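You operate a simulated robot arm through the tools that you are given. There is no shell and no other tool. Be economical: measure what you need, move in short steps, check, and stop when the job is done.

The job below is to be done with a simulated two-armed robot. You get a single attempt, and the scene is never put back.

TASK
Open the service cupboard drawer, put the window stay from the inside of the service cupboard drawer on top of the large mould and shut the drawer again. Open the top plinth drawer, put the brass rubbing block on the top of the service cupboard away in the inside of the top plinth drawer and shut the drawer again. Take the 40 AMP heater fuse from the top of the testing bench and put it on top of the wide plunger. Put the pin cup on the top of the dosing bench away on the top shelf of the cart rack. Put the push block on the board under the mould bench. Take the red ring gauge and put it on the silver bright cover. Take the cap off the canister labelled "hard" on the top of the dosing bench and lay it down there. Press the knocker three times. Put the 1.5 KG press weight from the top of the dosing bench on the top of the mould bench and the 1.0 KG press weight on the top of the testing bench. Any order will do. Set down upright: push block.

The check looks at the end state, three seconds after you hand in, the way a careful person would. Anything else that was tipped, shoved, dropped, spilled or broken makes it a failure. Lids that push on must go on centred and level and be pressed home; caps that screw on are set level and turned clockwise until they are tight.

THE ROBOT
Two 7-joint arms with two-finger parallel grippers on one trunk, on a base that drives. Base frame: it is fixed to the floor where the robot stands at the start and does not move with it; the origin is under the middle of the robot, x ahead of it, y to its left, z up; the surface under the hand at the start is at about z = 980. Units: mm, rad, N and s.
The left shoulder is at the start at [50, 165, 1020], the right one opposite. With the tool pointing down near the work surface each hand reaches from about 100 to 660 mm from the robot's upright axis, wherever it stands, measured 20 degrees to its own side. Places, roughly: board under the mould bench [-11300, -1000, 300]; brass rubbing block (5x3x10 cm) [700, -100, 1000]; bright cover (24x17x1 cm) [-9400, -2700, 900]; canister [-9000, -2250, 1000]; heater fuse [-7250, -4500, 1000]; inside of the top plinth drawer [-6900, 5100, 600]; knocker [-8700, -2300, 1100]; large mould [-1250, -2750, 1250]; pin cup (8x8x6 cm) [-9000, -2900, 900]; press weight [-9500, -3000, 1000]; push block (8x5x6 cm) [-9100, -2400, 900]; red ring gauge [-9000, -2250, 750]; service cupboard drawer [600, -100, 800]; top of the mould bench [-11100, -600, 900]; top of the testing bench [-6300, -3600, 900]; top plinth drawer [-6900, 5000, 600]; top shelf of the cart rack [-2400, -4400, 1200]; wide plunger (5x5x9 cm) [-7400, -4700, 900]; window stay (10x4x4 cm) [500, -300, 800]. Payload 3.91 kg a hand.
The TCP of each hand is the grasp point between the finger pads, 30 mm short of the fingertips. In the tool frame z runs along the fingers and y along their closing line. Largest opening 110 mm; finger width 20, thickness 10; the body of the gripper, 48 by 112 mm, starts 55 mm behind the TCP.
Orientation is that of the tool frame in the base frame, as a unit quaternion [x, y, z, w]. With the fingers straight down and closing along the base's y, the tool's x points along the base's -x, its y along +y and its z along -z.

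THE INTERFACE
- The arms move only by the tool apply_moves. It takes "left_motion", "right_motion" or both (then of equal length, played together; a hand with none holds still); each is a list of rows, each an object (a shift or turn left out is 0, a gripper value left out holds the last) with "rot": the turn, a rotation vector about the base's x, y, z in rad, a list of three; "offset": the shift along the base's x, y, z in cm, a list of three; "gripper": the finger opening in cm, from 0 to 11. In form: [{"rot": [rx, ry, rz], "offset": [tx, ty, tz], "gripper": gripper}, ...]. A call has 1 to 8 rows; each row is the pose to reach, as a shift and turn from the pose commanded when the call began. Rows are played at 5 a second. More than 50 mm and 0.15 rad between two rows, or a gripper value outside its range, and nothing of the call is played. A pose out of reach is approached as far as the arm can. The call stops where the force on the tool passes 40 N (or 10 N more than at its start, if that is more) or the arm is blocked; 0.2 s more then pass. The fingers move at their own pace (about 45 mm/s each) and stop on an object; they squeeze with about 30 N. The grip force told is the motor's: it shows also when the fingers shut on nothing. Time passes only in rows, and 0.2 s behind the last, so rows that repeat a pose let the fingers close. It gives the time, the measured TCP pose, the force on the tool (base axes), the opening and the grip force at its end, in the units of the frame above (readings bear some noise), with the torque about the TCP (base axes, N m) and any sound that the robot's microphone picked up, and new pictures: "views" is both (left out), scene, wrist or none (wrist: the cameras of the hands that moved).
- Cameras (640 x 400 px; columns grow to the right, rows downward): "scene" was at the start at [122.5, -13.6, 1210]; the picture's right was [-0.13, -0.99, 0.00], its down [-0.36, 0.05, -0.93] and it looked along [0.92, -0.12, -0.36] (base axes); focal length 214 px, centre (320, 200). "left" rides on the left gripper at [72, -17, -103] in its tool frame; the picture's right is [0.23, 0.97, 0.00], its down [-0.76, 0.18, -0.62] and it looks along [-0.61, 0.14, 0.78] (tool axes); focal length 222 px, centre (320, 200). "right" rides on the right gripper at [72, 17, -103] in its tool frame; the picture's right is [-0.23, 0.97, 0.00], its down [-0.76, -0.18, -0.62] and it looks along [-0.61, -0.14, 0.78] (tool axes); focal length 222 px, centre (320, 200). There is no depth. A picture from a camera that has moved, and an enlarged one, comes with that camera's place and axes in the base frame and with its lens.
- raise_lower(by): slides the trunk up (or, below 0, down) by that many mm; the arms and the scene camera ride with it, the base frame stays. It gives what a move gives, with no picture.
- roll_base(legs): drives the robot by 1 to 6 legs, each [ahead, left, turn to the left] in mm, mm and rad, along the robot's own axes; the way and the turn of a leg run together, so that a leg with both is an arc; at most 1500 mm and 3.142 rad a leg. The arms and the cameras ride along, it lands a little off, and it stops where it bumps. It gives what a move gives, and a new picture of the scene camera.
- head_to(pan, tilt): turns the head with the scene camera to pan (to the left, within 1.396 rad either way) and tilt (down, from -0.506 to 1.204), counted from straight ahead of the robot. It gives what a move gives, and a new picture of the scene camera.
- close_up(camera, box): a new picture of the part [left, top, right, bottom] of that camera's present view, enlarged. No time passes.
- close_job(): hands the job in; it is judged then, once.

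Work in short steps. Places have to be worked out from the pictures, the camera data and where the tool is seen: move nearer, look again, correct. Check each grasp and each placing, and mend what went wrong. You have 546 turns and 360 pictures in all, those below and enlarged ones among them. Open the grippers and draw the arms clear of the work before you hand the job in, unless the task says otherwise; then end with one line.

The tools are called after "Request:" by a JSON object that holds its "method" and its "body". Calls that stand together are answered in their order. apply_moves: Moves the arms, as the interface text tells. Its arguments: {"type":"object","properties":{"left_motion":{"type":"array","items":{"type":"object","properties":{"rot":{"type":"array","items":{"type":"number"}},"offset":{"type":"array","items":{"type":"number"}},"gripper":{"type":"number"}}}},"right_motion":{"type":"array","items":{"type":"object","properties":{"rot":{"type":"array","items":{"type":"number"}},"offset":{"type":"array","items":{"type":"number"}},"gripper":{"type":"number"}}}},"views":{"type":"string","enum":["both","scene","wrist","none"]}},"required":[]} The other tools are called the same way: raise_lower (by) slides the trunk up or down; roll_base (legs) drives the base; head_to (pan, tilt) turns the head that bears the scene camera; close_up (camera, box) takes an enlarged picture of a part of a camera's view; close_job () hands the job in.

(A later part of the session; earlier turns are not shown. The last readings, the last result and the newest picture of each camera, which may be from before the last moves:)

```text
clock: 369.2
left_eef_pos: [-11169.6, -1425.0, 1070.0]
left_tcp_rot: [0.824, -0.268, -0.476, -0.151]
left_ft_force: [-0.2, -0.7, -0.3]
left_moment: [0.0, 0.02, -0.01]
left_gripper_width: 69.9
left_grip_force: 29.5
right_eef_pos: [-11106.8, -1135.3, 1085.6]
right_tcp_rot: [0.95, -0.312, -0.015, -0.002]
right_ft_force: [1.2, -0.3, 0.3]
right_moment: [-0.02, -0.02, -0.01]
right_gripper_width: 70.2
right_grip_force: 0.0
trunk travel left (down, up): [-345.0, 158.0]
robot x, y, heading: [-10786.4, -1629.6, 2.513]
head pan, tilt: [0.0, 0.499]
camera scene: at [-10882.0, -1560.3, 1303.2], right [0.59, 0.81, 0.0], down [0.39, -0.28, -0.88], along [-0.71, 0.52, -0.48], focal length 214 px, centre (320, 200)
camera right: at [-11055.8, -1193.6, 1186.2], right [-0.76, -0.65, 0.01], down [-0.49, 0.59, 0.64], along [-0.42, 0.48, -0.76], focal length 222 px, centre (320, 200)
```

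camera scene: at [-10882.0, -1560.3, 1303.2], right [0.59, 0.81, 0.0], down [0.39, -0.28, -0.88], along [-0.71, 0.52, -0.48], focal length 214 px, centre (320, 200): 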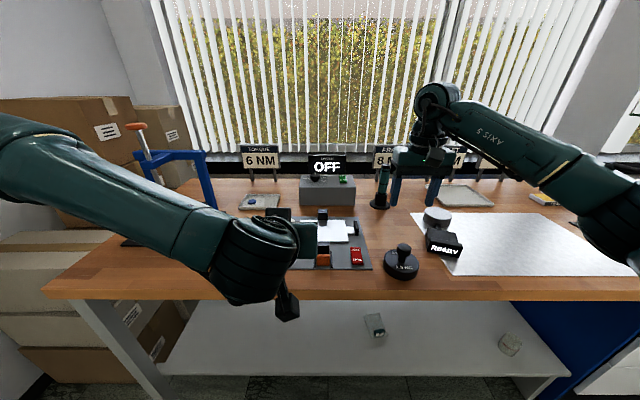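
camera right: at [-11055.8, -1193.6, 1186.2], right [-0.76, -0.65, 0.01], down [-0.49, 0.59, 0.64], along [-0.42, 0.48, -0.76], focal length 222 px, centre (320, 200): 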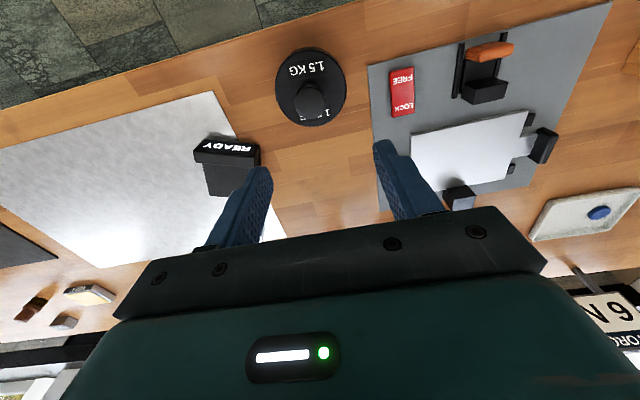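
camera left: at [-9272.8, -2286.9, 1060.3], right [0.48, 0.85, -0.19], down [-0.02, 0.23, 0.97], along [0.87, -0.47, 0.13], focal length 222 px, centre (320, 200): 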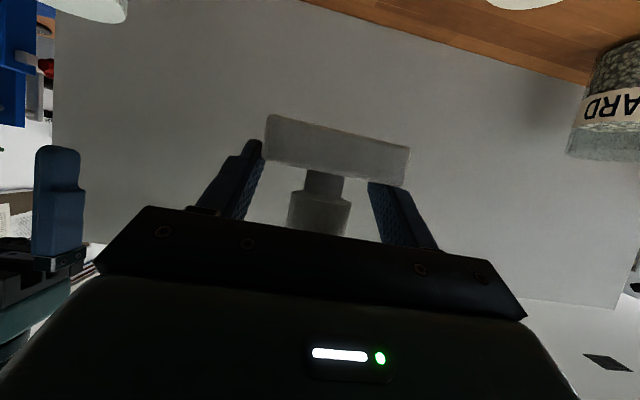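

Weight placed well. Now the push block: I'll back off 500 mm, lower the trunk fully, and look at the board underneath.

Request:
{"method": "roll_base", "body": {"legs": [[-500, 0, 0]]}}

Request:
{"method": "apply_moves", "body": {"right_motion": [{"offset": [3, -1, 0], "gripper": 5}, {"offset": [6, 0, 0]}, {"offset": [9, 2, 0]}, {"offset": [12, 4, 0]}, {"offset": [15, 6, 0]}], "views": "none"}}

Request:
{"method": "raise_lower", "body": {"by": -340}}

Request:
{"method": "head_to", "body": {"pan": 0.0, "tilt": 0.4}}

```text
clock: 372.1
left_eef_pos: [-10767.3, -1717.6, 1070.0]
left_tcp_rot: [0.824, -0.268, -0.475, -0.151]
left_ft_force: [-0.7, 0.9, -0.5]
left_moment: [0.02, 0.02, 0.0]
left_gripper_width: 69.7
left_grip_force: 29.7
right_eef_pos: [-10706.8, -1427.8, 1085.1]
right_tcp_rot: [0.95, -0.312, -0.014, -0.002]
right_ft_force: [-1.2, 0.0, 0.7]
right_moment: [0.01, 0.02, 0.03]
right_gripper_width: 69.6
right_grip_force: 0.0
trunk travel left (down, up): [-345.0, 158.0]
robot x, y, heading: [-10381.8, -1924.3, 2.516]
head pan, tilt: [0.0, 0.499]
camera scene: at [-10479.8, -1852.4, 1303.3], right [0.59, 0.81, 0.0], down [0.39, -0.28, -0.88], along [-0.71, 0.51, -0.48], focal length 214 px, centre (320, 200)
```

scene: 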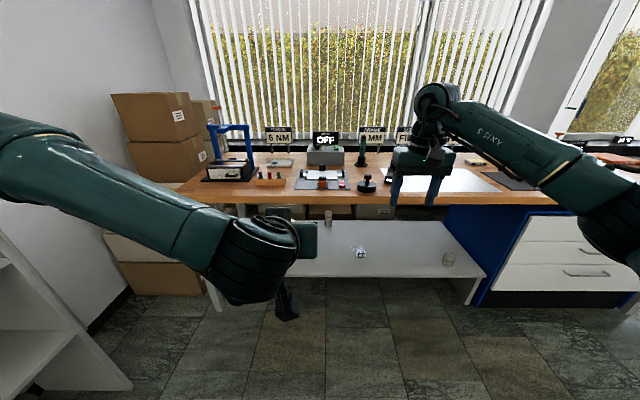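

```text
clock: 373.3
left_eef_pos: [-10767.2, -1716.5, 1070.4]
left_tcp_rot: [0.824, -0.268, -0.475, -0.151]
left_ft_force: [0.3, -1.0, -0.9]
left_moment: [-0.01, -0.04, 0.01]
left_gripper_width: 69.6
left_grip_force: 30.2
right_eef_pos: [-10556.0, -1368.3, 1083.9]
right_tcp_rot: [0.951, -0.31, -0.015, -0.002]
right_ft_force: [0.8, 0.3, 1.4]
right_moment: [0.0, -0.03, 0.01]
right_gripper_width: 50.2
right_grip_force: 0.1
trunk travel left (down, up): [-345.0, 158.0]
robot x, y, heading: [-10384.7, -1921.3, 2.519]
head pan, tilt: [0.0, 0.499]
```

```text
clock: 376.7
left_eef_pos: [-10766.6, -1717.6, 730.7]
left_tcp_rot: [0.824, -0.267, -0.476, -0.151]
left_ft_force: [-0.2, -0.1, 0.2]
left_moment: [-0.02, 0.01, 0.0]
left_gripper_width: 69.8
left_grip_force: 29.9
right_eef_pos: [-10557.4, -1369.3, 743.4]
right_tcp_rot: [0.95, -0.311, -0.015, -0.002]
right_ft_force: [-0.6, -0.2, -0.8]
right_moment: [0.03, -0.03, 0.0]
right_gripper_width: 50.3
right_grip_force: 0.0
trunk travel left (down, up): [-5.0, 498.0]
robot x, y, heading: [-10384.0, -1923.6, 2.513]
head pan, tilt: [0.0, 0.499]
```

```text
clock: 377.3
left_eef_pos: [-10769.1, -1716.2, 729.5]
left_tcp_rot: [0.824, -0.268, -0.475, -0.152]
left_ft_force: [0.0, -0.4, -0.6]
left_moment: [0.03, -0.05, -0.01]
left_gripper_width: 69.7
left_grip_force: 30.1
right_eef_pos: [-10557.3, -1368.4, 744.0]
right_tcp_rot: [0.95, -0.311, -0.016, -0.003]
right_ft_force: [-0.6, -0.8, 0.0]
right_moment: [0.0, 0.01, -0.01]
right_gripper_width: 50.0
right_grip_force: 0.0
trunk travel left (down, up): [-5.0, 498.0]
robot x, y, heading: [-10384.4, -1922.5, 2.519]
head pan, tilt: [0.0, 0.4]
camera scene: at [-10481.5, -1851.2, 972.4], right [0.59, 0.81, 0.0], down [0.32, -0.23, -0.92], along [-0.75, 0.54, -0.39], focal length 214 px, centre (320, 200)
```

scene: 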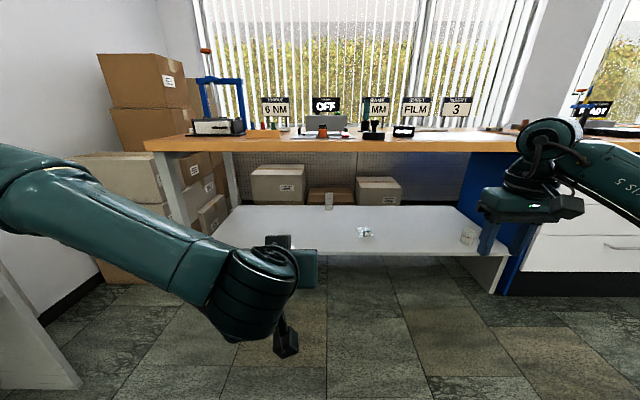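

The board (z≈300) is clear near its front. In free space I'll first lower the left hand to z≈375 to test reach.

Request:
{"method": "apply_moves", "body": {"left_motion": [{"offset": [0, 0, -4.5]}, {"offset": [0, 0, -9]}, {"offset": [0, 0, -13.5]}, {"offset": [0, 0, -18]}, {"offset": [0, 0, -22.5]}, {"offset": [0, 0, -27]}, {"offset": [0, 0, -31.5]}, {"offset": [0, 0, -35.5]}], "views": "both"}}

```text
clock: 378.8
left_eef_pos: [-10768.3, -1714.7, 475.9]
left_tcp_rot: [0.822, -0.272, -0.477, -0.153]
left_ft_force: [-1.0, -10.4, 36.4]
left_moment: [-3.25, -4.84, -1.46]
left_gripper_width: 69.4
left_grip_force: 29.8
left hand out of reach, approached as far as the arm can: row 7
right_eef_pos: [-10557.9, -1368.6, 742.9]
right_tcp_rot: [0.95, -0.31, -0.015, -0.002]
right_ft_force: [-0.3, 0.3, -0.7]
right_moment: [0.0, 0.0, 0.03]
right_gripper_width: 49.9
right_grip_force: 0.1
trunk travel left (down, up): [-5.0, 498.0]
robot x, y, heading: [-10387.0, -1920.5, 2.519]
head pan, tilt: [0.0, 0.4]
stopped in row 7 (left hand): the force on the tool passed its limit at 165 N (the readings are from after the stop); the commanded pose is now the measured one
camera scene: at [-10480.6, -1851.8, 973.4], right [0.59, 0.81, 0.0], down [0.31, -0.23, -0.92], along [-0.75, 0.54, -0.39], focal length 214 px, centre (320, 200)
camera left: at [-10657.5, -1777.7, 464.3], right [-0.49, -0.85, -0.19], down [0.03, -0.23, 0.97], along [-0.87, 0.47, 0.14], focal length 222 px, centre (320, 200)
```

scene: 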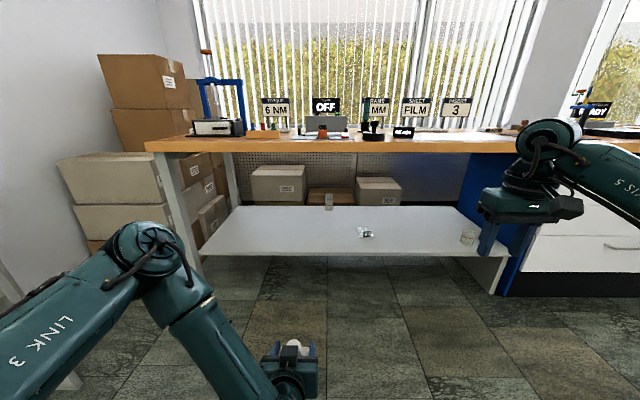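
left: 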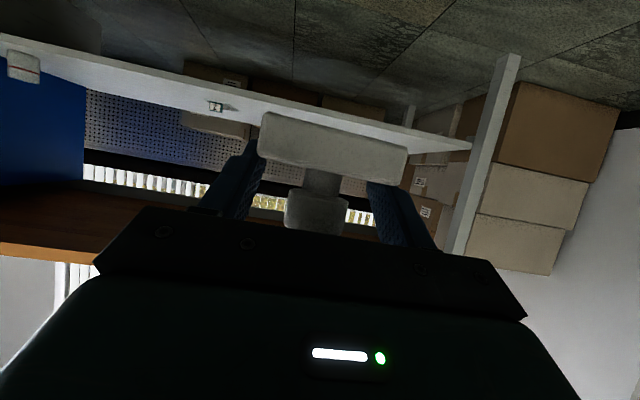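

The hand bumped something of the robot itself (too close to the base). I'll raise it, extend forward 130 mm, then lower again.

Request:
{"method": "apply_moves", "body": {"left_motion": [{"offset": [0, 0, 4]}, {"offset": [-3.6, 2.6, 4]}, {"offset": [-7.3, 5.3, 4]}, {"offset": [-10.5, 7.6, 3]}, {"offset": [-11.5, 8.3, -1]}, {"offset": [-11.5, 8.3, -5]}, {"offset": [-11.5, 8.3, -9]}], "views": "both"}}

```text
clock: 380.4
left_eef_pos: [-10882.5, -1627.5, 386.4]
left_tcp_rot: [0.824, -0.27, -0.476, -0.148]
left_ft_force: [-0.1, 0.5, -1.2]
left_moment: [0.01, 0.0, 0.01]
left_gripper_width: 69.4
left_grip_force: 29.6
left hand out of reach, approached as far as the arm can: row 7
right_eef_pos: [-10557.4, -1368.1, 742.9]
right_tcp_rot: [0.95, -0.312, -0.014, -0.002]
right_ft_force: [-0.5, 0.0, 0.2]
right_moment: [0.02, 0.0, 0.02]
right_gripper_width: 50.3
right_grip_force: 0.0
trunk travel left (down, up): [-5.0, 498.0]
robot x, y, heading: [-10389.9, -1924.5, 2.516]
head pan, tilt: [0.0, 0.4]
camera scene: at [-10481.5, -1851.2, 972.5], right [0.59, 0.81, 0.0], down [0.32, -0.23, -0.92], along [-0.75, 0.54, -0.39], focal length 214 px, centre (320, 200)
camera left: at [-10769.7, -1689.0, 375.9], right [-0.48, -0.86, -0.18], down [0.03, -0.22, 0.97], along [-0.88, 0.46, 0.13], focal length 222 px, centre (320, 200)
```

scene: 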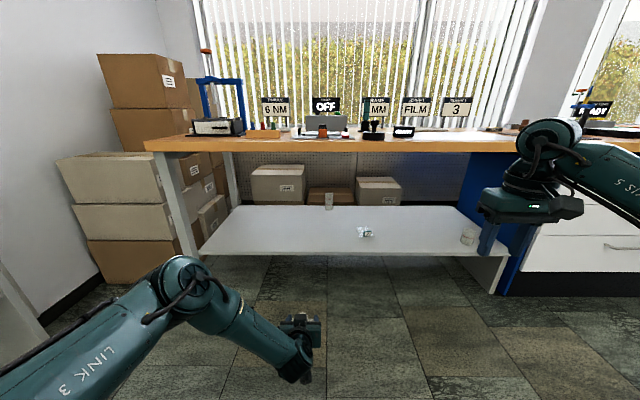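
left: 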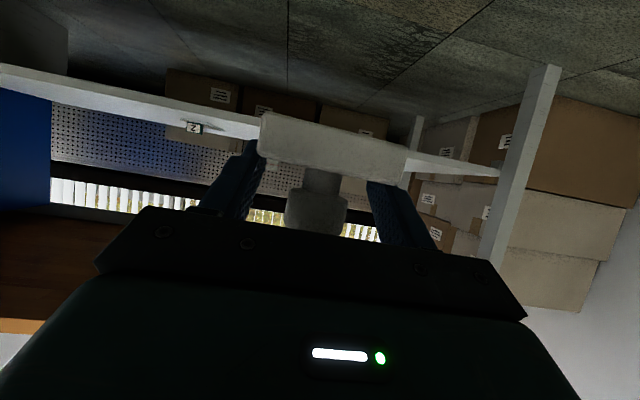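

The hand is at z=386, fwd 574 — suitable. I'll drive forward 430 mm and check clearance with the board.

Request:
{"method": "roll_base", "body": {"legs": [[430, 0, 0]]}}

Request:
{"method": "apply_moves", "body": {"left_motion": [{"offset": [0, 0, 0]}], "views": "wrist"}}

```text
clock: 383.0
left_eef_pos: [-11228.4, -1373.0, 385.5]
left_tcp_rot: [0.824, -0.271, -0.475, -0.148]
left_ft_force: [0.6, 0.0, -0.7]
left_moment: [0.0, -0.01, 0.0]
left_gripper_width: 69.5
left_grip_force: 30.1
right_eef_pos: [-10903.5, -1115.1, 742.4]
right_tcp_rot: [0.95, -0.311, -0.014, -0.002]
right_ft_force: [-0.1, 0.2, -0.6]
right_moment: [-0.01, 0.02, 0.01]
right_gripper_width: 50.0
right_grip_force: 0.1
trunk travel left (down, up): [-5.0, 498.0]
robot x, y, heading: [-10736.2, -1671.6, 2.515]
head pan, tilt: [0.0, 0.4]
camera scene: at [-10829.5, -1598.5, 972.4], right [0.59, 0.81, 0.0], down [0.31, -0.23, -0.92], along [-0.75, 0.54, -0.39], focal length 214 px, centre (320, 200)
```

scene: 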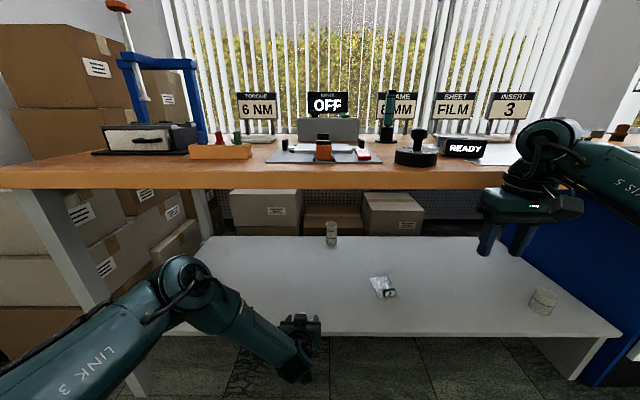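

```text
clock: 383.4
left_eef_pos: [-11229.2, -1374.6, 385.5]
left_tcp_rot: [0.824, -0.272, -0.475, -0.149]
left_ft_force: [-0.1, 0.8, -2.7]
left_moment: [-0.01, 0.0, -0.02]
left_gripper_width: 69.2
left_grip_force: 30.1
right_eef_pos: [-10904.9, -1115.7, 742.7]
right_tcp_rot: [0.95, -0.313, -0.014, -0.002]
right_ft_force: [-0.3, 0.3, 0.1]
right_moment: [0.02, 0.01, 0.01]
right_gripper_width: 50.3
right_grip_force: 0.0
trunk travel left (down, up): [-5.0, 498.0]
robot x, y, heading: [-10729.3, -1667.2, 2.508]
head pan, tilt: [0.0, 0.4]
camera left: at [-11116.8, -1435.8, 376.0], right [-0.48, -0.86, -0.18], down [0.03, -0.22, 0.97], along [-0.88, 0.46, 0.13], focal length 222 px, centre (320, 200)
```

left: 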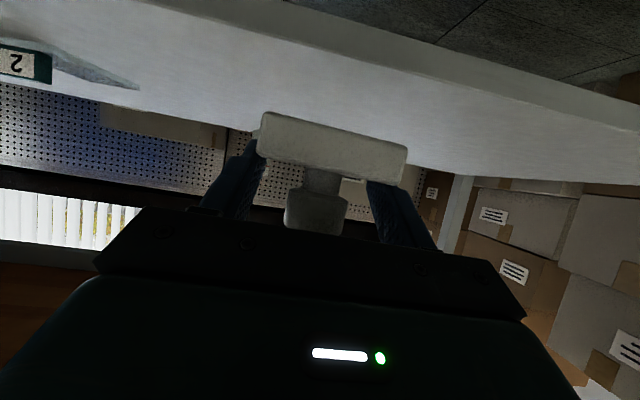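

The board edge is just under the block. Before the final approach I'll pull the right hand back from the bench, then drive 115 mm.

Request:
{"method": "apply_moves", "body": {"right_motion": [{"offset": [3.5, -2.5, 0]}, {"offset": [7, -5, 0]}, {"offset": [10.5, -7.6, 0]}, {"offset": [13, -9.4, 0]}], "views": "none"}}

Request:
{"method": "roll_base", "body": {"legs": [[115, 0, 0]]}}

```text
clock: 384.4
left_eef_pos: [-11228.1, -1373.3, 386.8]
left_tcp_rot: [0.824, -0.271, -0.475, -0.148]
left_ft_force: [-0.5, -0.3, -1.1]
left_moment: [0.0, -0.01, -0.03]
left_gripper_width: 69.6
left_grip_force: 30.1
right_eef_pos: [-10772.8, -1208.0, 741.2]
right_tcp_rot: [0.95, -0.312, -0.014, -0.002]
right_ft_force: [-0.4, 0.1, 0.4]
right_moment: [0.01, 0.0, 0.0]
right_gripper_width: 50.1
right_grip_force: 0.0
trunk travel left (down, up): [-5.0, 498.0]
robot x, y, heading: [-10734.4, -1666.9, 2.509]
head pan, tilt: [0.0, 0.4]
```

```text
clock: 385.6
left_eef_pos: [-11319.4, -1306.2, 385.8]
left_tcp_rot: [0.824, -0.271, -0.475, -0.148]
left_ft_force: [0.3, -0.6, 0.8]
left_moment: [-0.03, 0.03, -0.02]
left_gripper_width: 69.2
left_grip_force: 30.1
right_eef_pos: [-10866.2, -1140.8, 740.7]
right_tcp_rot: [0.949, -0.314, -0.014, -0.002]
right_ft_force: [-0.6, -0.5, 0.4]
right_moment: [0.0, 0.01, 0.03]
right_gripper_width: 50.0
right_grip_force: 0.0
trunk travel left (down, up): [-5.0, 498.0]
robot x, y, heading: [-10819.6, -1603.6, 2.511]
head pan, tilt: [0.0, 0.4]
camera scene: at [-10921.7, -1531.3, 972.4], right [0.59, 0.81, 0.0], down [0.31, -0.23, -0.92], along [-0.74, 0.54, -0.39], focal length 214 px, centre (320, 200)
```

scene: 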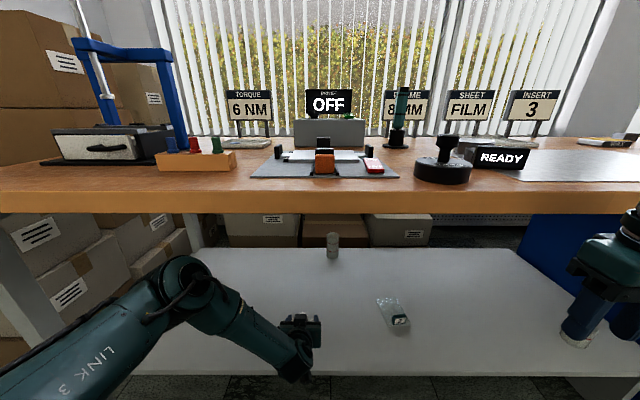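

The block is now ~110 mm inside the board edge. I'll lower until contact.

Request:
{"method": "apply_moves", "body": {"left_motion": [{"offset": [0, 0, -1.5]}, {"offset": [0, 0, -3]}, {"offset": [0, 0, -4]}, {"offset": [0, 0, -4.8]}, {"offset": [0, 0, -5.6]}, {"offset": [0, 0, -6.4]}], "views": "both"}}

```text
clock: 387.0
left_eef_pos: [-11317.5, -1287.4, 331.4]
left_tcp_rot: [0.827, -0.27, -0.472, -0.142]
left_ft_force: [0.6, 0.0, 2.6]
left_moment: [0.15, -0.03, 0.0]
left_gripper_width: 69.4
left_grip_force: 30.1
left hand out of reach, approached as far as the arm can: row 2, 3, 4, 5, 6
right_eef_pos: [-10866.3, -1142.5, 741.5]
right_tcp_rot: [0.95, -0.313, -0.014, -0.002]
right_ft_force: [-0.5, 0.2, 0.9]
right_moment: [-0.02, 0.03, -0.03]
right_gripper_width: 50.0
right_grip_force: 0.1
trunk travel left (down, up): [-5.0, 498.0]
robot x, y, heading: [-10826.3, -1601.2, 2.513]
head pan, tilt: [0.0, 0.4]
camera scene: at [-10921.5, -1531.5, 972.5], right [0.59, 0.81, 0.0], down [0.31, -0.23, -0.92], along [-0.74, 0.54, -0.39], focal length 214 px, centre (320, 200)
camera left: at [-11205.1, -1348.6, 323.1], right [-0.47, -0.86, -0.18], down [0.03, -0.21, 0.98], along [-0.88, 0.46, 0.12], focal length 222 px, centre (320, 200)
```

scene: 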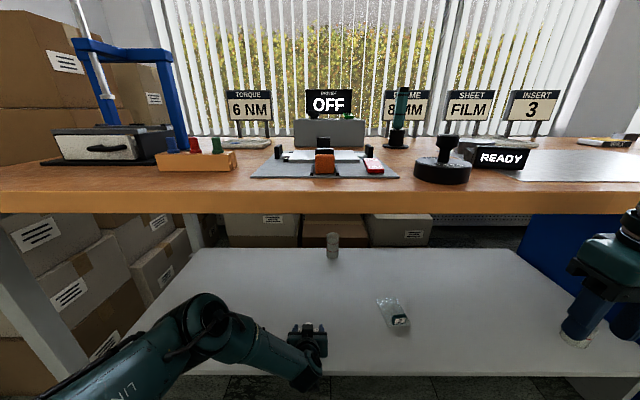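
left: 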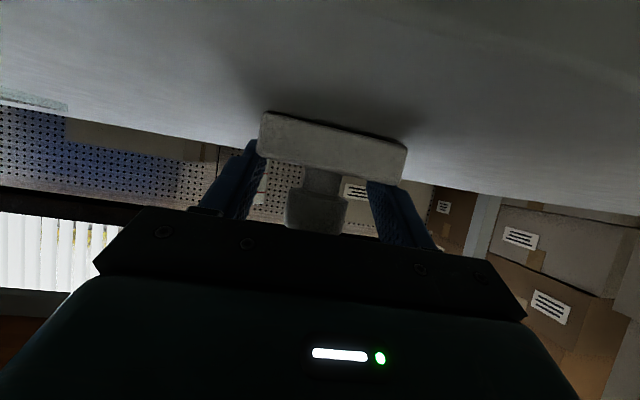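

Nearly touching (z=331, +2.6 N). I'll use the last 4 mm of trunk travel to settle it.

Request:
{"method": "raise_lower", "body": {"by": -4}}

```text
clock: 387.5
left_eef_pos: [-11318.9, -1287.9, 331.2]
left_tcp_rot: [0.826, -0.269, -0.475, -0.143]
left_ft_force: [3.8, -2.9, 22.8]
left_moment: [0.65, -0.48, -0.16]
left_gripper_width: 69.5
left_grip_force: 30.2
right_eef_pos: [-10864.6, -1141.2, 737.4]
right_tcp_rot: [0.949, -0.313, -0.015, -0.002]
right_ft_force: [0.6, -0.3, 0.5]
right_moment: [-0.02, 0.02, 0.02]
right_gripper_width: 50.0
right_grip_force: 0.0
trunk travel left (down, up): [-1.0, 502.0]
robot x, y, heading: [-10824.2, -1602.1, 2.509]
head pan, tilt: [0.0, 0.4]
```

It's pressed on the board (23 N). I'll open the fingers and withdraw by backing the base.

Request:
{"method": "apply_moves", "body": {"left_motion": [{"gripper": 10.5}, {"gripper": 10.5}, {"gripper": 10.5}, {"gripper": 10.5}], "views": "wrist"}}

Request:
{"method": "roll_base", "body": {"legs": [[-200, 0, 0]]}}

```text
clock: 388.5
left_eef_pos: [-11317.0, -1287.7, 327.0]
left_tcp_rot: [0.828, -0.269, -0.472, -0.141]
left_ft_force: [0.6, -0.7, 0.1]
left_moment: [0.03, 0.0, -0.02]
left_gripper_width: 105.1
left_grip_force: 0.0
right_eef_pos: [-10865.8, -1140.4, 736.9]
right_tcp_rot: [0.949, -0.314, -0.014, -0.002]
right_ft_force: [0.1, -0.1, 0.0]
right_moment: [0.0, 0.0, 0.01]
right_gripper_width: 49.9
right_grip_force: 0.1
trunk travel left (down, up): [-1.0, 502.0]
robot x, y, heading: [-10827.5, -1599.4, 2.512]
head pan, tilt: [0.0, 0.4]
camera left: at [-11204.7, -1349.1, 318.3], right [-0.47, -0.86, -0.17], down [0.02, -0.21, 0.98], along [-0.88, 0.46, 0.12], focal length 222 px, centre (320, 200)
```

left: 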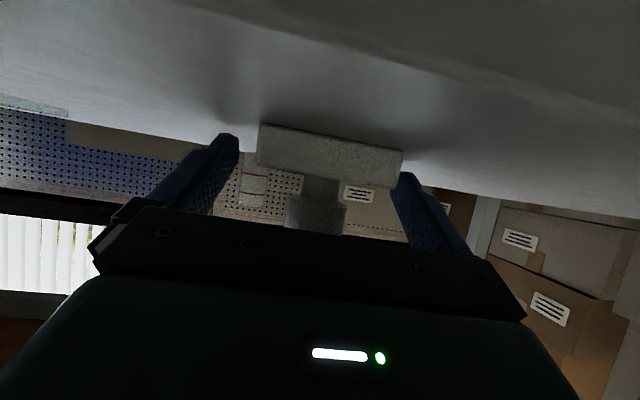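

```text
clock: 390.1
left_eef_pos: [-11160.6, -1400.6, 326.9]
left_tcp_rot: [0.827, -0.271, -0.472, -0.143]
left_ft_force: [-0.5, -1.7, 0.3]
left_moment: [0.01, 0.01, -0.05]
left_gripper_width: 105.0
left_grip_force: 0.1
right_eef_pos: [-10706.8, -1255.0, 737.1]
right_tcp_rot: [0.949, -0.315, -0.014, -0.003]
right_ft_force: [0.6, 0.0, -0.4]
right_moment: [0.0, -0.01, 0.0]
right_gripper_width: 50.2
right_grip_force: 0.1
trunk travel left (down, up): [-1.0, 502.0]
robot x, y, heading: [-10666.9, -1718.8, 2.506]
head pan, tilt: [0.0, 0.4]
camera scene: at [-10765.7, -1644.8, 968.4], right [0.59, 0.81, 0.0], down [0.31, -0.23, -0.92], along [-0.74, 0.55, -0.39], focal length 214 px, centre (320, 200)
```

scene: 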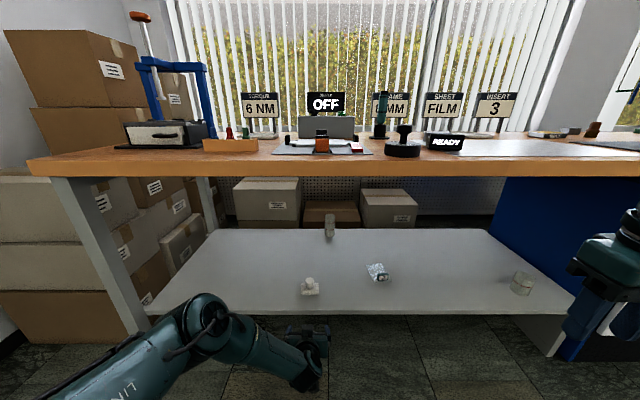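

The push block stands upright on the board. I'll back off, raise the trunk, and restore the left hand.

Request:
{"method": "roll_base", "body": {"legs": [[-350, 0, 0]]}}

Request:
{"method": "raise_lower", "body": {"by": 344}}

Request:
{"method": "apply_moves", "body": {"left_motion": [{"rot": [-0.076, -0.104, 0], "offset": [1.5, -1.5, 4], "gripper": 7}, {"rot": [-0.152, -0.208, 0], "offset": [3, -3, 8]}, {"rot": [-0.228, -0.312, 0], "offset": [4.5, -4.5, 12]}, {"rot": [-0.304, -0.416, 0], "offset": [6, -6, 16]}, {"rot": [-0.38, -0.52, 0], "offset": [7.5, -7.5, 20]}, {"rot": [-0.456, -0.624, 0], "offset": [9, -9, 24]}, {"rot": [-0.532, -0.728, 0], "offset": [10.5, -10.5, 28]}, {"rot": [-0.608, -0.832, 0], "offset": [12, -12, 32]}], "views": "none"}}

```text
clock: 392.3
left_eef_pos: [-10882.9, -1602.9, 326.2]
left_tcp_rot: [0.827, -0.272, -0.471, -0.143]
left_ft_force: [0.4, 0.4, 0.9]
left_moment: [0.02, -0.05, -0.02]
left_gripper_width: 105.1
left_grip_force: 0.1
right_eef_pos: [-10431.5, -1457.3, 736.2]
right_tcp_rot: [0.948, -0.317, -0.014, -0.002]
right_ft_force: [0.2, -1.0, 0.0]
right_moment: [-0.02, 0.0, 0.0]
right_gripper_width: 50.0
right_grip_force: 0.1
trunk travel left (down, up): [-1.0, 502.0]
robot x, y, heading: [-10388.8, -1919.6, 2.511]
head pan, tilt: [0.0, 0.4]
camera scene: at [-10489.0, -1848.3, 968.4], right [0.59, 0.81, 0.0], down [0.31, -0.23, -0.92], along [-0.74, 0.55, -0.39], focal length 214 px, centre (320, 200)
```

scene: 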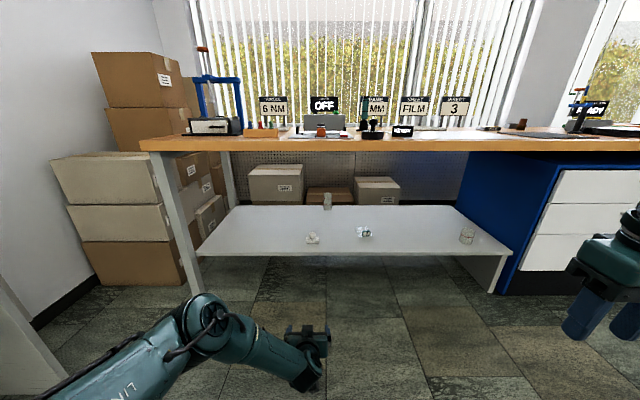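

```text
clock: 395.7
left_eef_pos: [-10883.5, -1604.9, 670.8]
left_tcp_rot: [0.826, -0.273, -0.471, -0.143]
left_ft_force: [0.2, -1.0, 0.7]
left_moment: [0.01, 0.01, -0.01]
left_gripper_width: 105.1
left_grip_force: 0.1
right_eef_pos: [-10430.3, -1458.5, 1080.0]
right_tcp_rot: [0.949, -0.315, -0.015, -0.002]
right_ft_force: [0.2, -0.7, 0.4]
right_moment: [-0.03, -0.01, -0.02]
right_gripper_width: 50.4
right_grip_force: 0.1
trunk travel left (down, up): [-345.0, 158.0]
robot x, y, heading: [-10391.4, -1916.7, 2.507]
head pan, tilt: [0.0, 0.4]
```

```text
clock: 397.5
left_eef_pos: [-10762.1, -1725.5, 991.4]
left_tcp_rot: [0.948, -0.318, -0.002, 0.009]
left_ft_force: [-0.1, 0.2, -0.6]
left_moment: [0.0, -0.02, 0.03]
left_gripper_width: 70.2
left_grip_force: 0.1
right_eef_pos: [-10430.1, -1457.6, 1081.1]
right_tcp_rot: [0.949, -0.315, -0.014, -0.002]
right_ft_force: [-0.6, -0.5, -0.5]
right_moment: [0.01, 0.02, -0.02]
right_gripper_width: 50.4
right_grip_force: 0.0
trunk travel left (down, up): [-345.0, 158.0]
robot x, y, heading: [-10392.3, -1917.2, 2.505]
head pan, tilt: [0.0, 0.4]
```

Now back to the dosing bench for the 1.0 KG weight near (-9717,-3058). I'll turn around and drive up with a right offset.

Request:
{"method": "roll_base", "body": {"legs": [[0, 0, -1.57], [0, 0, -1.57], [450, -370, 0]]}}

Request:
{"method": "head_to", "body": {"pan": 0.0, "tilt": 0.5}}

```text
clock: 408.8
left_eef_pos: [-9875.4, -2643.8, 994.0]
left_tcp_rot: [0.31, 0.951, 0.002, 0.004]
left_ft_force: [-0.6, -0.4, 0.5]
left_moment: [-0.02, 0.04, -0.01]
left_gripper_width: 70.2
left_grip_force: 0.0
right_eef_pos: [-10206.2, -2912.9, 1081.2]
right_tcp_rot: [0.314, 0.949, -0.005, 0.005]
right_ft_force: [-0.4, -0.3, 0.3]
right_moment: [-0.01, -0.03, -0.01]
right_gripper_width: 50.1
right_grip_force: 0.2
trunk travel left (down, up): [-345.0, 158.0]
robot x, y, heading: [-10249.3, -2462.9, -0.624]
head pan, tilt: [0.0, 0.4]
stopped in leg 3: the robot was blocked; the commanded pose is now the measured one
camera scene: at [-10147.1, -2522.2, 1313.9], right [-0.58, -0.81, 0.01], down [-0.32, 0.22, -0.92], along [0.75, -0.54, -0.39], focal length 214 px, centre (320, 200)
```

scene: 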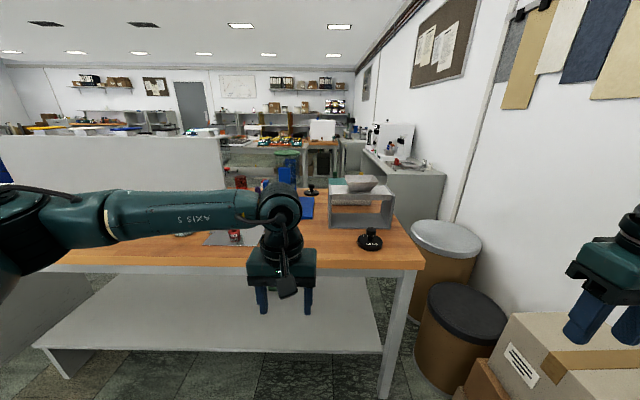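

```text
clock: 409.5
left_eef_pos: [-9876.8, -2642.1, 991.8]
left_tcp_rot: [0.31, 0.951, 0.001, 0.004]
left_ft_force: [-1.0, 0.0, 0.4]
left_moment: [0.01, -0.02, 0.0]
left_gripper_width: 69.9
left_grip_force: 0.1
right_eef_pos: [-10206.6, -2912.5, 1082.1]
right_tcp_rot: [0.312, 0.95, -0.007, 0.006]
right_ft_force: [0.0, 0.9, 0.0]
right_moment: [0.01, 0.0, 0.0]
right_gripper_width: 50.1
right_grip_force: 0.1
trunk travel left (down, up): [-345.0, 158.0]
robot x, y, heading: [-10254.0, -2463.2, -0.62]
head pan, tilt: [0.0, 0.499]
camera scene: at [-10149.4, -2520.7, 1303.9], right [-0.58, -0.81, 0.01], down [-0.39, 0.27, -0.88], along [0.71, -0.52, -0.47], focal length 214 px, centre (320, 200)
```

scene: 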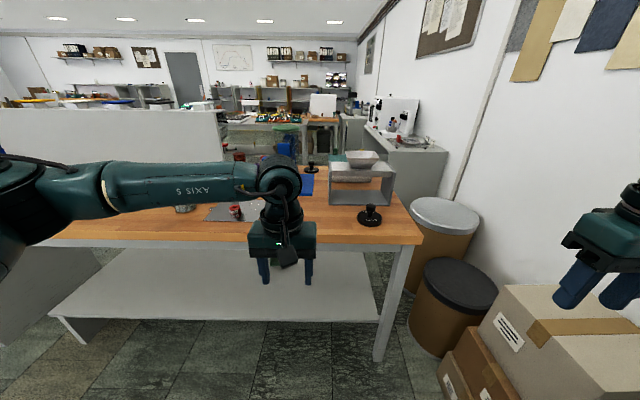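

I bumped the boxes on the right. I'll move left 90 mm, then forward 270 mm toward the weight.

Request:
{"method": "roll_base", "body": {"legs": [[0, 90, -0.015], [270, 0, 0]]}}

```text
clock: 412.5
left_eef_pos: [-9608.4, -2743.0, 990.7]
left_tcp_rot: [0.316, 0.949, 0.008, 0.002]
left_ft_force: [-0.3, 0.0, -0.6]
left_moment: [-0.01, 0.0, 0.02]
left_gripper_width: 69.8
left_grip_force: 0.1
right_eef_pos: [-9942.8, -3010.3, 1077.0]
right_tcp_rot: [0.317, 0.948, -0.001, 0.006]
right_ft_force: [0.4, 0.5, -0.4]
right_moment: [0.04, 0.0, 0.0]
right_gripper_width: 50.1
right_grip_force: 0.0
trunk travel left (down, up): [-345.0, 158.0]
robot x, y, heading: [-9987.0, -2544.9, -0.635]
head pan, tilt: [0.0, 0.499]
camera scene: at [-9881.9, -2622.3, 1303.2], right [-0.59, -0.81, 0.0], down [-0.39, 0.28, -0.88], along [0.71, -0.52, -0.48], focal length 214 px, centre (320, 200)
```

scene: 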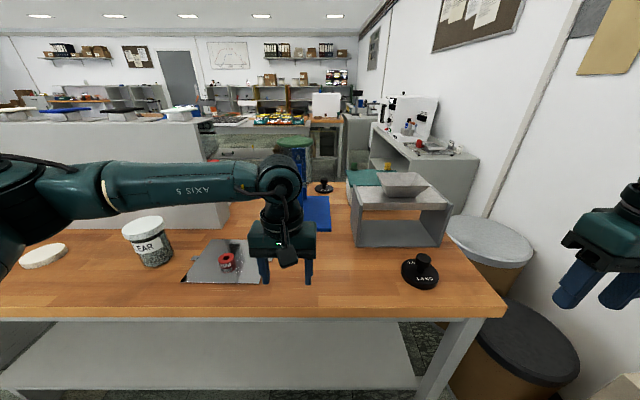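

The weight's knob is at about (-9713,-3072). I'll bring the right hand over it and raise the left.

Request:
{"method": "apply_moves", "body": {"right_motion": [{"offset": [4, -1, 0], "gripper": 7}, {"offset": [8, -2, 0]}, {"offset": [12, -3.2, -1]}, {"offset": [16, -4.3, -2]}, {"offset": [20, -5.4, -4]}, {"offset": [23, -6.2, -6.5]}, {"offset": [23, -6.2, -9.7]}], "left_motion": [{"offset": [-1, 1, 3]}, {"offset": [-2, 2, 6]}, {"offset": [-3, 3, 9]}, {"offset": [-4, 4, 12]}, {"offset": [-5, 5, 12]}, {"offset": [-6, 6, 12]}, {"offset": [-7, 7, 12]}], "views": "wrist"}}

```text
clock: 414.1
left_eef_pos: [-9679.2, -2672.6, 1111.7]
left_tcp_rot: [0.316, 0.949, 0.009, 0.002]
left_ft_force: [-0.2, -0.3, -0.2]
left_moment: [-0.03, 0.01, -0.03]
left_gripper_width: 70.1
left_grip_force: 0.0
right_eef_pos: [-9712.2, -3072.2, 978.1]
right_tcp_rot: [0.318, 0.948, 0.0, 0.005]
right_ft_force: [0.6, 0.9, -0.4]
right_moment: [0.02, -0.01, 0.0]
right_gripper_width: 69.8
right_grip_force: 0.2
trunk travel left (down, up): [-345.0, 158.0]
robot x, y, heading: [-9978.9, -2552.4, -0.631]
head pan, tilt: [0.0, 0.499]
camera right: at [-9760.0, -3015.4, 1080.2], right [0.77, 0.64, 0.01], down [0.49, -0.6, 0.63], along [0.41, -0.48, -0.78], focal length 222 px, centre (320, 200)
camera left: at [-9749.8, -2645.0, 1214.7], right [0.4, 0.92, 0.02], down [0.71, -0.32, 0.63], along [0.58, -0.24, -0.78], focal length 222 px, centre (320, 200)
```

right: 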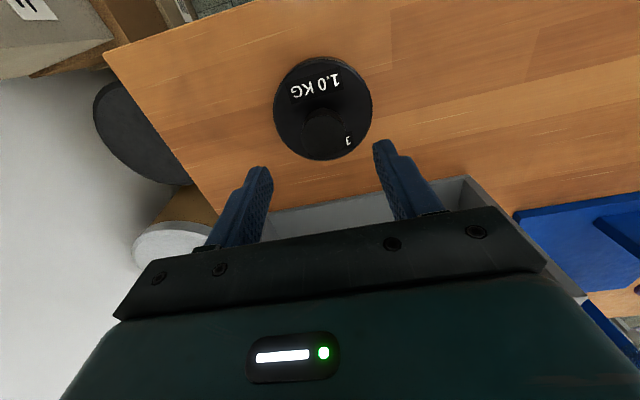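
left: 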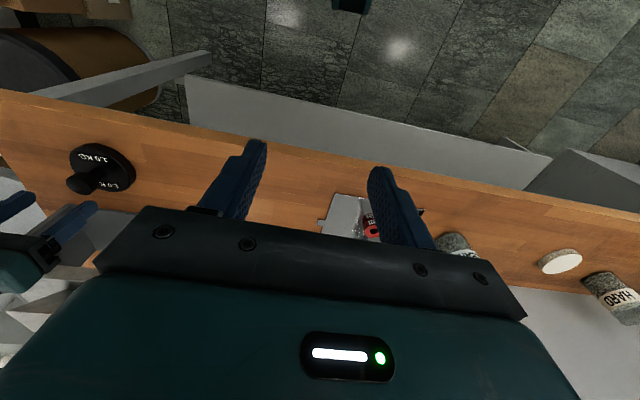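

The knob is ~7 mm nearer. I'll correct, descend to ~916 and grip.

Request:
{"method": "apply_moves", "body": {"right_motion": [{"offset": [0, 0.7, -2.5]}, {"offset": [0, 0.7, -4.5]}, {"offset": [0, 0.7, -6.2]}, {"offset": [0, 0.7, -6.2], "gripper": 0}, {"offset": [0, 0.7, -6.2]}, {"offset": [0, 0.7, -6.2]}, {"offset": [0, 0.7, -6.2]}], "views": "wrist"}}

```text
clock: 415.7
left_eef_pos: [-9679.9, -2673.1, 1112.1]
left_tcp_rot: [0.316, 0.949, 0.009, 0.003]
left_ft_force: [-1.3, 0.0, -0.4]
left_moment: [-0.04, -0.01, 0.01]
left_gripper_width: 69.9
left_grip_force: 0.0
right_eef_pos: [-9712.6, -3066.7, 918.5]
right_tcp_rot: [0.318, 0.948, 0.0, 0.006]
right_ft_force: [-2.8, -2.6, -0.6]
right_moment: [-0.54, 0.2, -0.04]
right_gripper_width: 33.4
right_grip_force: 29.6
trunk travel left (down, up): [-345.0, 158.0]
robot x, y, heading: [-9980.1, -2547.8, -0.633]
head pan, tilt: [0.0, 0.499]
camera right: at [-9759.9, -3008.9, 1019.1], right [0.77, 0.64, 0.01], down [0.49, -0.6, 0.63], along [0.41, -0.48, -0.78], focal length 222 px, centre (320, 200)
```

right: 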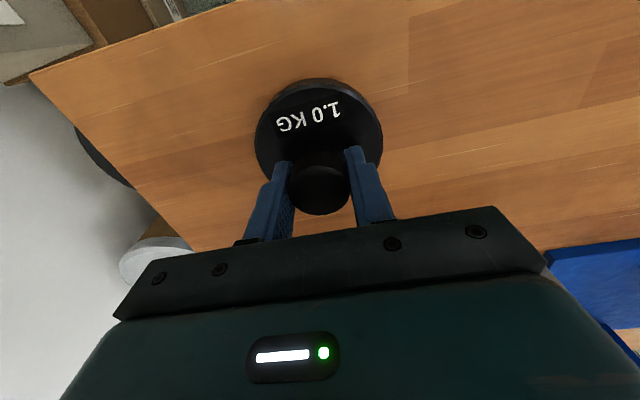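

The 1.0 KG weight is gripped. I'll lift it, back off, and go around the bench's far end to reach the other side.

Request:
{"method": "apply_moves", "body": {"right_motion": [{"offset": [0, 0, 4.5]}, {"offset": [0, 0, 9]}, {"offset": [0, 0, 13.5]}, {"offset": [0, 0, 18]}, {"offset": [-3, 2.5, 20]}, {"offset": [-6.5, 5, 20]}], "views": "none"}}

Request:
{"method": "head_to", "body": {"pan": 0.0, "tilt": 0.35}}

Request:
{"method": "roll_base", "body": {"legs": [[-500, 0, 0], [0, 0, 1.571], [1500, 0, 0], [1500, 0, 0]]}}

```text
clock: 417.1
left_eef_pos: [-9680.1, -2673.4, 1110.2]
left_tcp_rot: [0.315, 0.949, 0.009, 0.003]
left_ft_force: [-0.3, 0.8, 0.7]
left_moment: [-0.03, 0.0, -0.01]
left_gripper_width: 70.0
left_grip_force: 0.1
right_eef_pos: [-9778.2, -3016.1, 1116.0]
right_tcp_rot: [0.317, 0.948, 0.0, 0.004]
right_ft_force: [-0.3, -0.1, -8.9]
right_moment: [0.02, -0.05, 0.01]
right_gripper_width: 33.9
right_grip_force: 29.6
trunk travel left (down, up): [-345.0, 158.0]
robot x, y, heading: [-9982.7, -2550.5, -0.632]
head pan, tilt: [0.0, 0.499]
```

```text
clock: 417.8
left_eef_pos: [-9679.8, -2673.3, 1110.1]
left_tcp_rot: [0.315, 0.949, 0.008, 0.002]
left_ft_force: [0.0, -0.2, 0.6]
left_moment: [-0.02, -0.03, 0.01]
left_gripper_width: 70.0
left_grip_force: 0.1
right_eef_pos: [-9777.2, -3016.4, 1116.3]
right_tcp_rot: [0.318, 0.948, 0.0, 0.005]
right_ft_force: [0.2, 0.0, -8.9]
right_moment: [0.01, -0.02, -0.02]
right_gripper_width: 33.8
right_grip_force: 30.4
trunk travel left (down, up): [-345.0, 158.0]
robot x, y, heading: [-9983.7, -2553.3, -0.633]
head pan, tilt: [0.0, 0.351]
camera scene: at [-9880.4, -2624.0, 1316.8], right [-0.59, -0.81, 0.0], down [-0.28, 0.2, -0.94], along [0.76, -0.56, -0.34], focal length 214 px, centre (320, 200)
```

scene: 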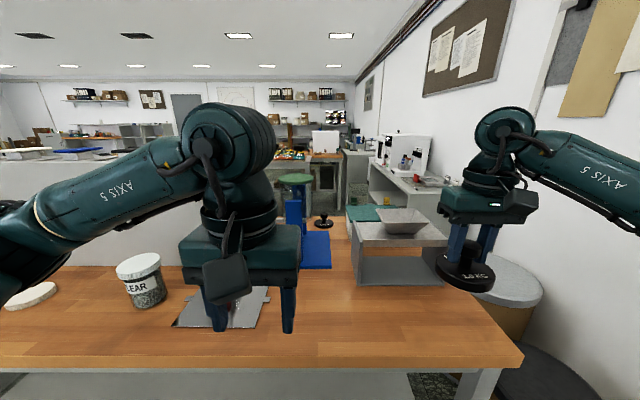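

```text
clock: 438.8
left_eef_pos: [-8568.1, 547.8, 1109.5]
left_tcp_rot: [-0.462, 0.887, 0.008, -0.005]
left_ft_force: [1.1, 0.8, -0.3]
left_moment: [0.01, -0.01, -0.05]
left_gripper_width: 70.2
left_grip_force: 0.1
right_eef_pos: [-8220.6, 461.7, 1115.7]
right_tcp_rot: [-0.46, 0.888, 0.004, 0.002]
right_ft_force: [0.4, -0.1, -10.2]
right_moment: [-0.01, -0.03, -0.02]
right_gripper_width: 33.9
right_grip_force: 30.2
trunk travel left (down, up): [-345.0, 158.0]
robot x, y, heading: [-8682.2, 244.5, 0.972]
head pan, tilt: [0.0, 0.351]
camera scene: at [-8610.0, 343.3, 1316.8], right [0.82, -0.57, 0.0], down [-0.2, -0.28, -0.94], along [0.53, 0.77, -0.34], focal length 214 px, centre (320, 200)
```

scene: 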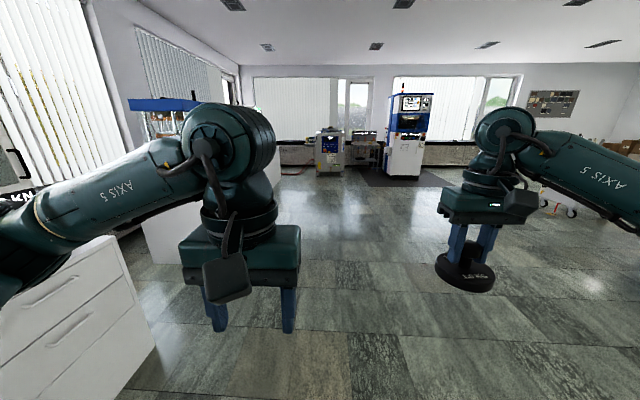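

I'm past the bench end. I'll cross over and go up the other aisle, then face the bench.

Request:
{"method": "roll_base", "body": {"legs": [[0, 0, -1.607], [1300, 0, 0], [1150, 0, 0], [0, 0, -1.571], [1300, 0, 0]]}}

```text
clock: 464.8
left_eef_pos: [-7490.6, -2601.3, 1110.7]
left_tcp_rot: [0.881, 0.473, 0.004, 0.008]
left_ft_force: [-0.2, 0.7, -0.3]
left_moment: [-0.02, 0.01, -0.04]
left_gripper_width: 69.9
left_grip_force: 0.1
right_eef_pos: [-7840.4, -2523.8, 1115.9]
right_tcp_rot: [0.883, 0.47, -0.002, 0.003]
right_ft_force: [0.3, 0.1, -9.5]
right_moment: [0.01, -0.03, 0.0]
right_gripper_width: 33.5
right_grip_force: 30.6
trunk travel left (down, up): [-345.0, 158.0]
robot x, y, heading: [-7384.1, -2296.9, -2.15]
head pan, tilt: [0.0, 0.351]
camera scene: at [-7451.1, -2398.8, 1316.8], right [-0.84, 0.55, 0.0], down [0.19, 0.29, -0.94], along [-0.51, -0.79, -0.34], focal length 214 px, centre (320, 200)
```

scene: 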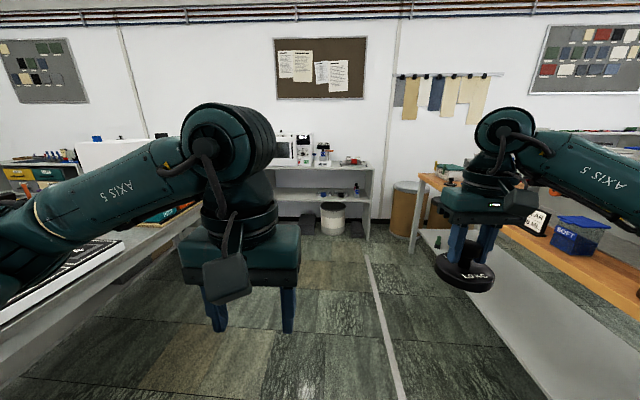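

I'm in the aisle between the testing bench (left) and dosing bench (right). I'll continue and turn to face the dosing bench.

Request:
{"method": "roll_base", "body": {"legs": [[0, 0, -0.054], [1100, 0, 0], [0, 0, -1.571]]}}

Request:
{"method": "head_to", "body": {"pan": 0.0, "tilt": 0.45}}

```text
clock: 474.7
left_eef_pos: [-8341.5, -3075.7, 1110.4]
left_tcp_rot: [0.952, -0.307, -0.003, 0.009]
left_ft_force: [-0.3, -0.9, -0.7]
left_moment: [0.05, 0.0, 0.0]
left_gripper_width: 70.0
left_grip_force: 0.0
right_eef_pos: [-8250.7, -2730.5, 1115.9]
right_tcp_rot: [0.951, -0.31, -0.004, 0.001]
right_ft_force: [0.4, -0.5, -9.3]
right_moment: [-0.02, -0.05, 0.02]
right_gripper_width: 33.7
right_grip_force: 30.3
trunk travel left (down, up): [-345.0, 158.0]
robot x, y, heading: [-8037.4, -3195.2, 2.527]
head pan, tilt: [0.0, 0.351]
camera scene: at [-8137.4, -3123.8, 1316.8], right [0.58, 0.82, 0.0], down [0.28, -0.2, -0.94], along [-0.77, 0.54, -0.34], focal length 214 px, centre (320, 200)
```

scene: 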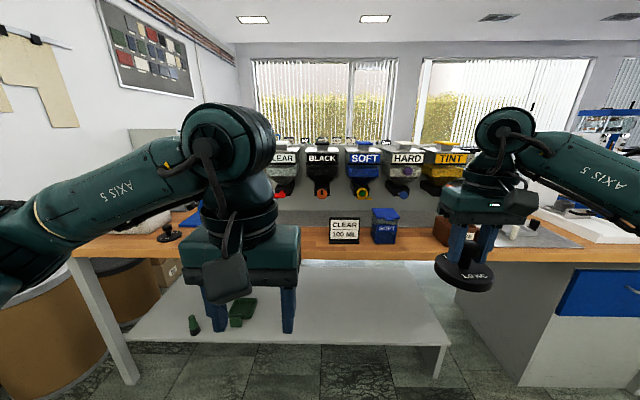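

```text
clock: 475.3
left_eef_pos: [-8340.5, -3075.6, 1111.7]
left_tcp_rot: [0.952, -0.307, -0.003, 0.01]
left_ft_force: [0.3, 0.5, -0.1]
left_moment: [0.0, 0.0, -0.02]
left_gripper_width: 70.0
left_grip_force: 0.1
right_eef_pos: [-8249.8, -2730.6, 1116.2]
right_tcp_rot: [0.951, -0.309, -0.004, 0.0]
right_ft_force: [-0.1, 0.2, -9.9]
right_moment: [0.02, 0.0, 0.03]
right_gripper_width: 33.8
right_grip_force: 29.9
trunk travel left (down, up): [-345.0, 158.0]
robot x, y, heading: [-8039.8, -3193.6, 2.525]
head pan, tilt: [0.0, 0.45]
camera scene: at [-8136.5, -3124.6, 1307.7], right [0.58, 0.82, 0.0], down [0.36, -0.25, -0.9], along [-0.73, 0.52, -0.44], focal length 214 px, centre (320, 200)
```

scene: 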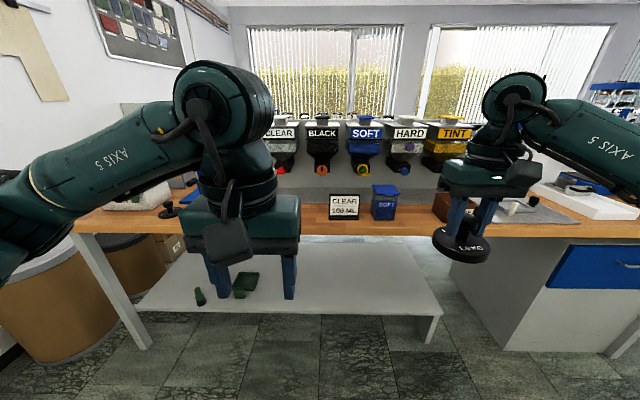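

The far side shows hoppers with coloured knobs; the knocker should be near the HARD hopper. I'll tuck the left arm aside and zoom.

Request:
{"method": "apply_moves", "body": {"left_motion": [{"offset": [2, -4, 0]}, {"offset": [4, -8, 0]}, {"offset": [6, -12, 0]}, {"offset": [8, -16, 0]}, {"offset": [10, -20, 0]}], "views": "scene"}}

Request:
{"method": "close_up", "body": {"camera": "scene", "box": [250, 100, 490, 250]}}

```text
clock: 476.1
left_eef_pos: [-8294.2, -3171.9, 1113.7]
left_tcp_rot: [0.957, -0.291, 0.0, 0.006]
left_ft_force: [-3.8, 0.5, 2.4]
left_moment: [-0.11, -0.62, -0.15]
left_gripper_width: 70.1
left_grip_force: 0.0
right_eef_pos: [-8250.4, -2731.4, 1113.5]
right_tcp_rot: [0.951, -0.31, -0.003, 0.0]
right_ft_force: [-0.4, -0.4, -10.9]
right_moment: [0.0, 0.0, -0.01]
right_gripper_width: 33.7
right_grip_force: 29.6
trunk travel left (down, up): [-345.0, 158.0]
robot x, y, heading: [-8039.1, -3195.3, 2.524]
head pan, tilt: [0.0, 0.45]
stopped in row 3 (left hand): the force on the tool passed its limit at 110 N (the readings are from after the stop); the commanded pose is now the measured one
camera scene: at [-8136.7, -3124.5, 1307.6], right [0.58, 0.82, 0.0], down [0.36, -0.25, -0.9], along [-0.73, 0.52, -0.44], focal length 214 px, centre (320, 200)
```

scene: 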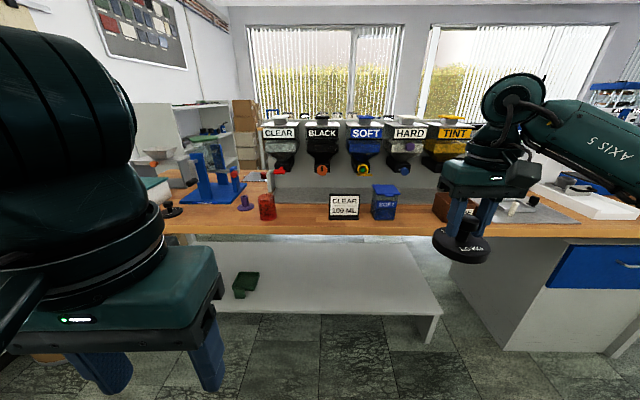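

```text
2.67 times, centred on (370, 175) of scene
camera zoom: at [-8136.7, -3124.5, 1307.6], right [0.58, 0.82, 0.0], down [0.36, -0.25, -0.9], along [-0.73, 0.52, -0.44], focal length 572 px, centre (187, 267)
```

zoom: 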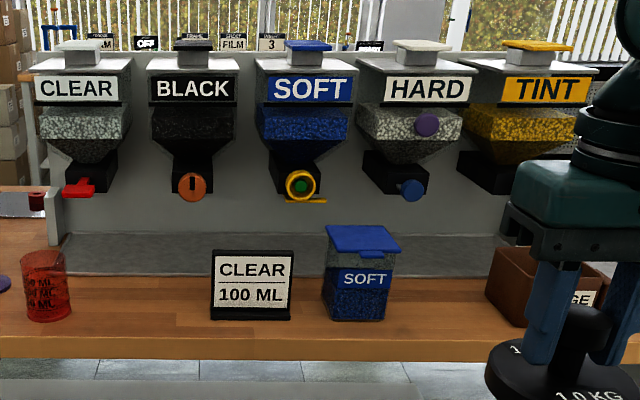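

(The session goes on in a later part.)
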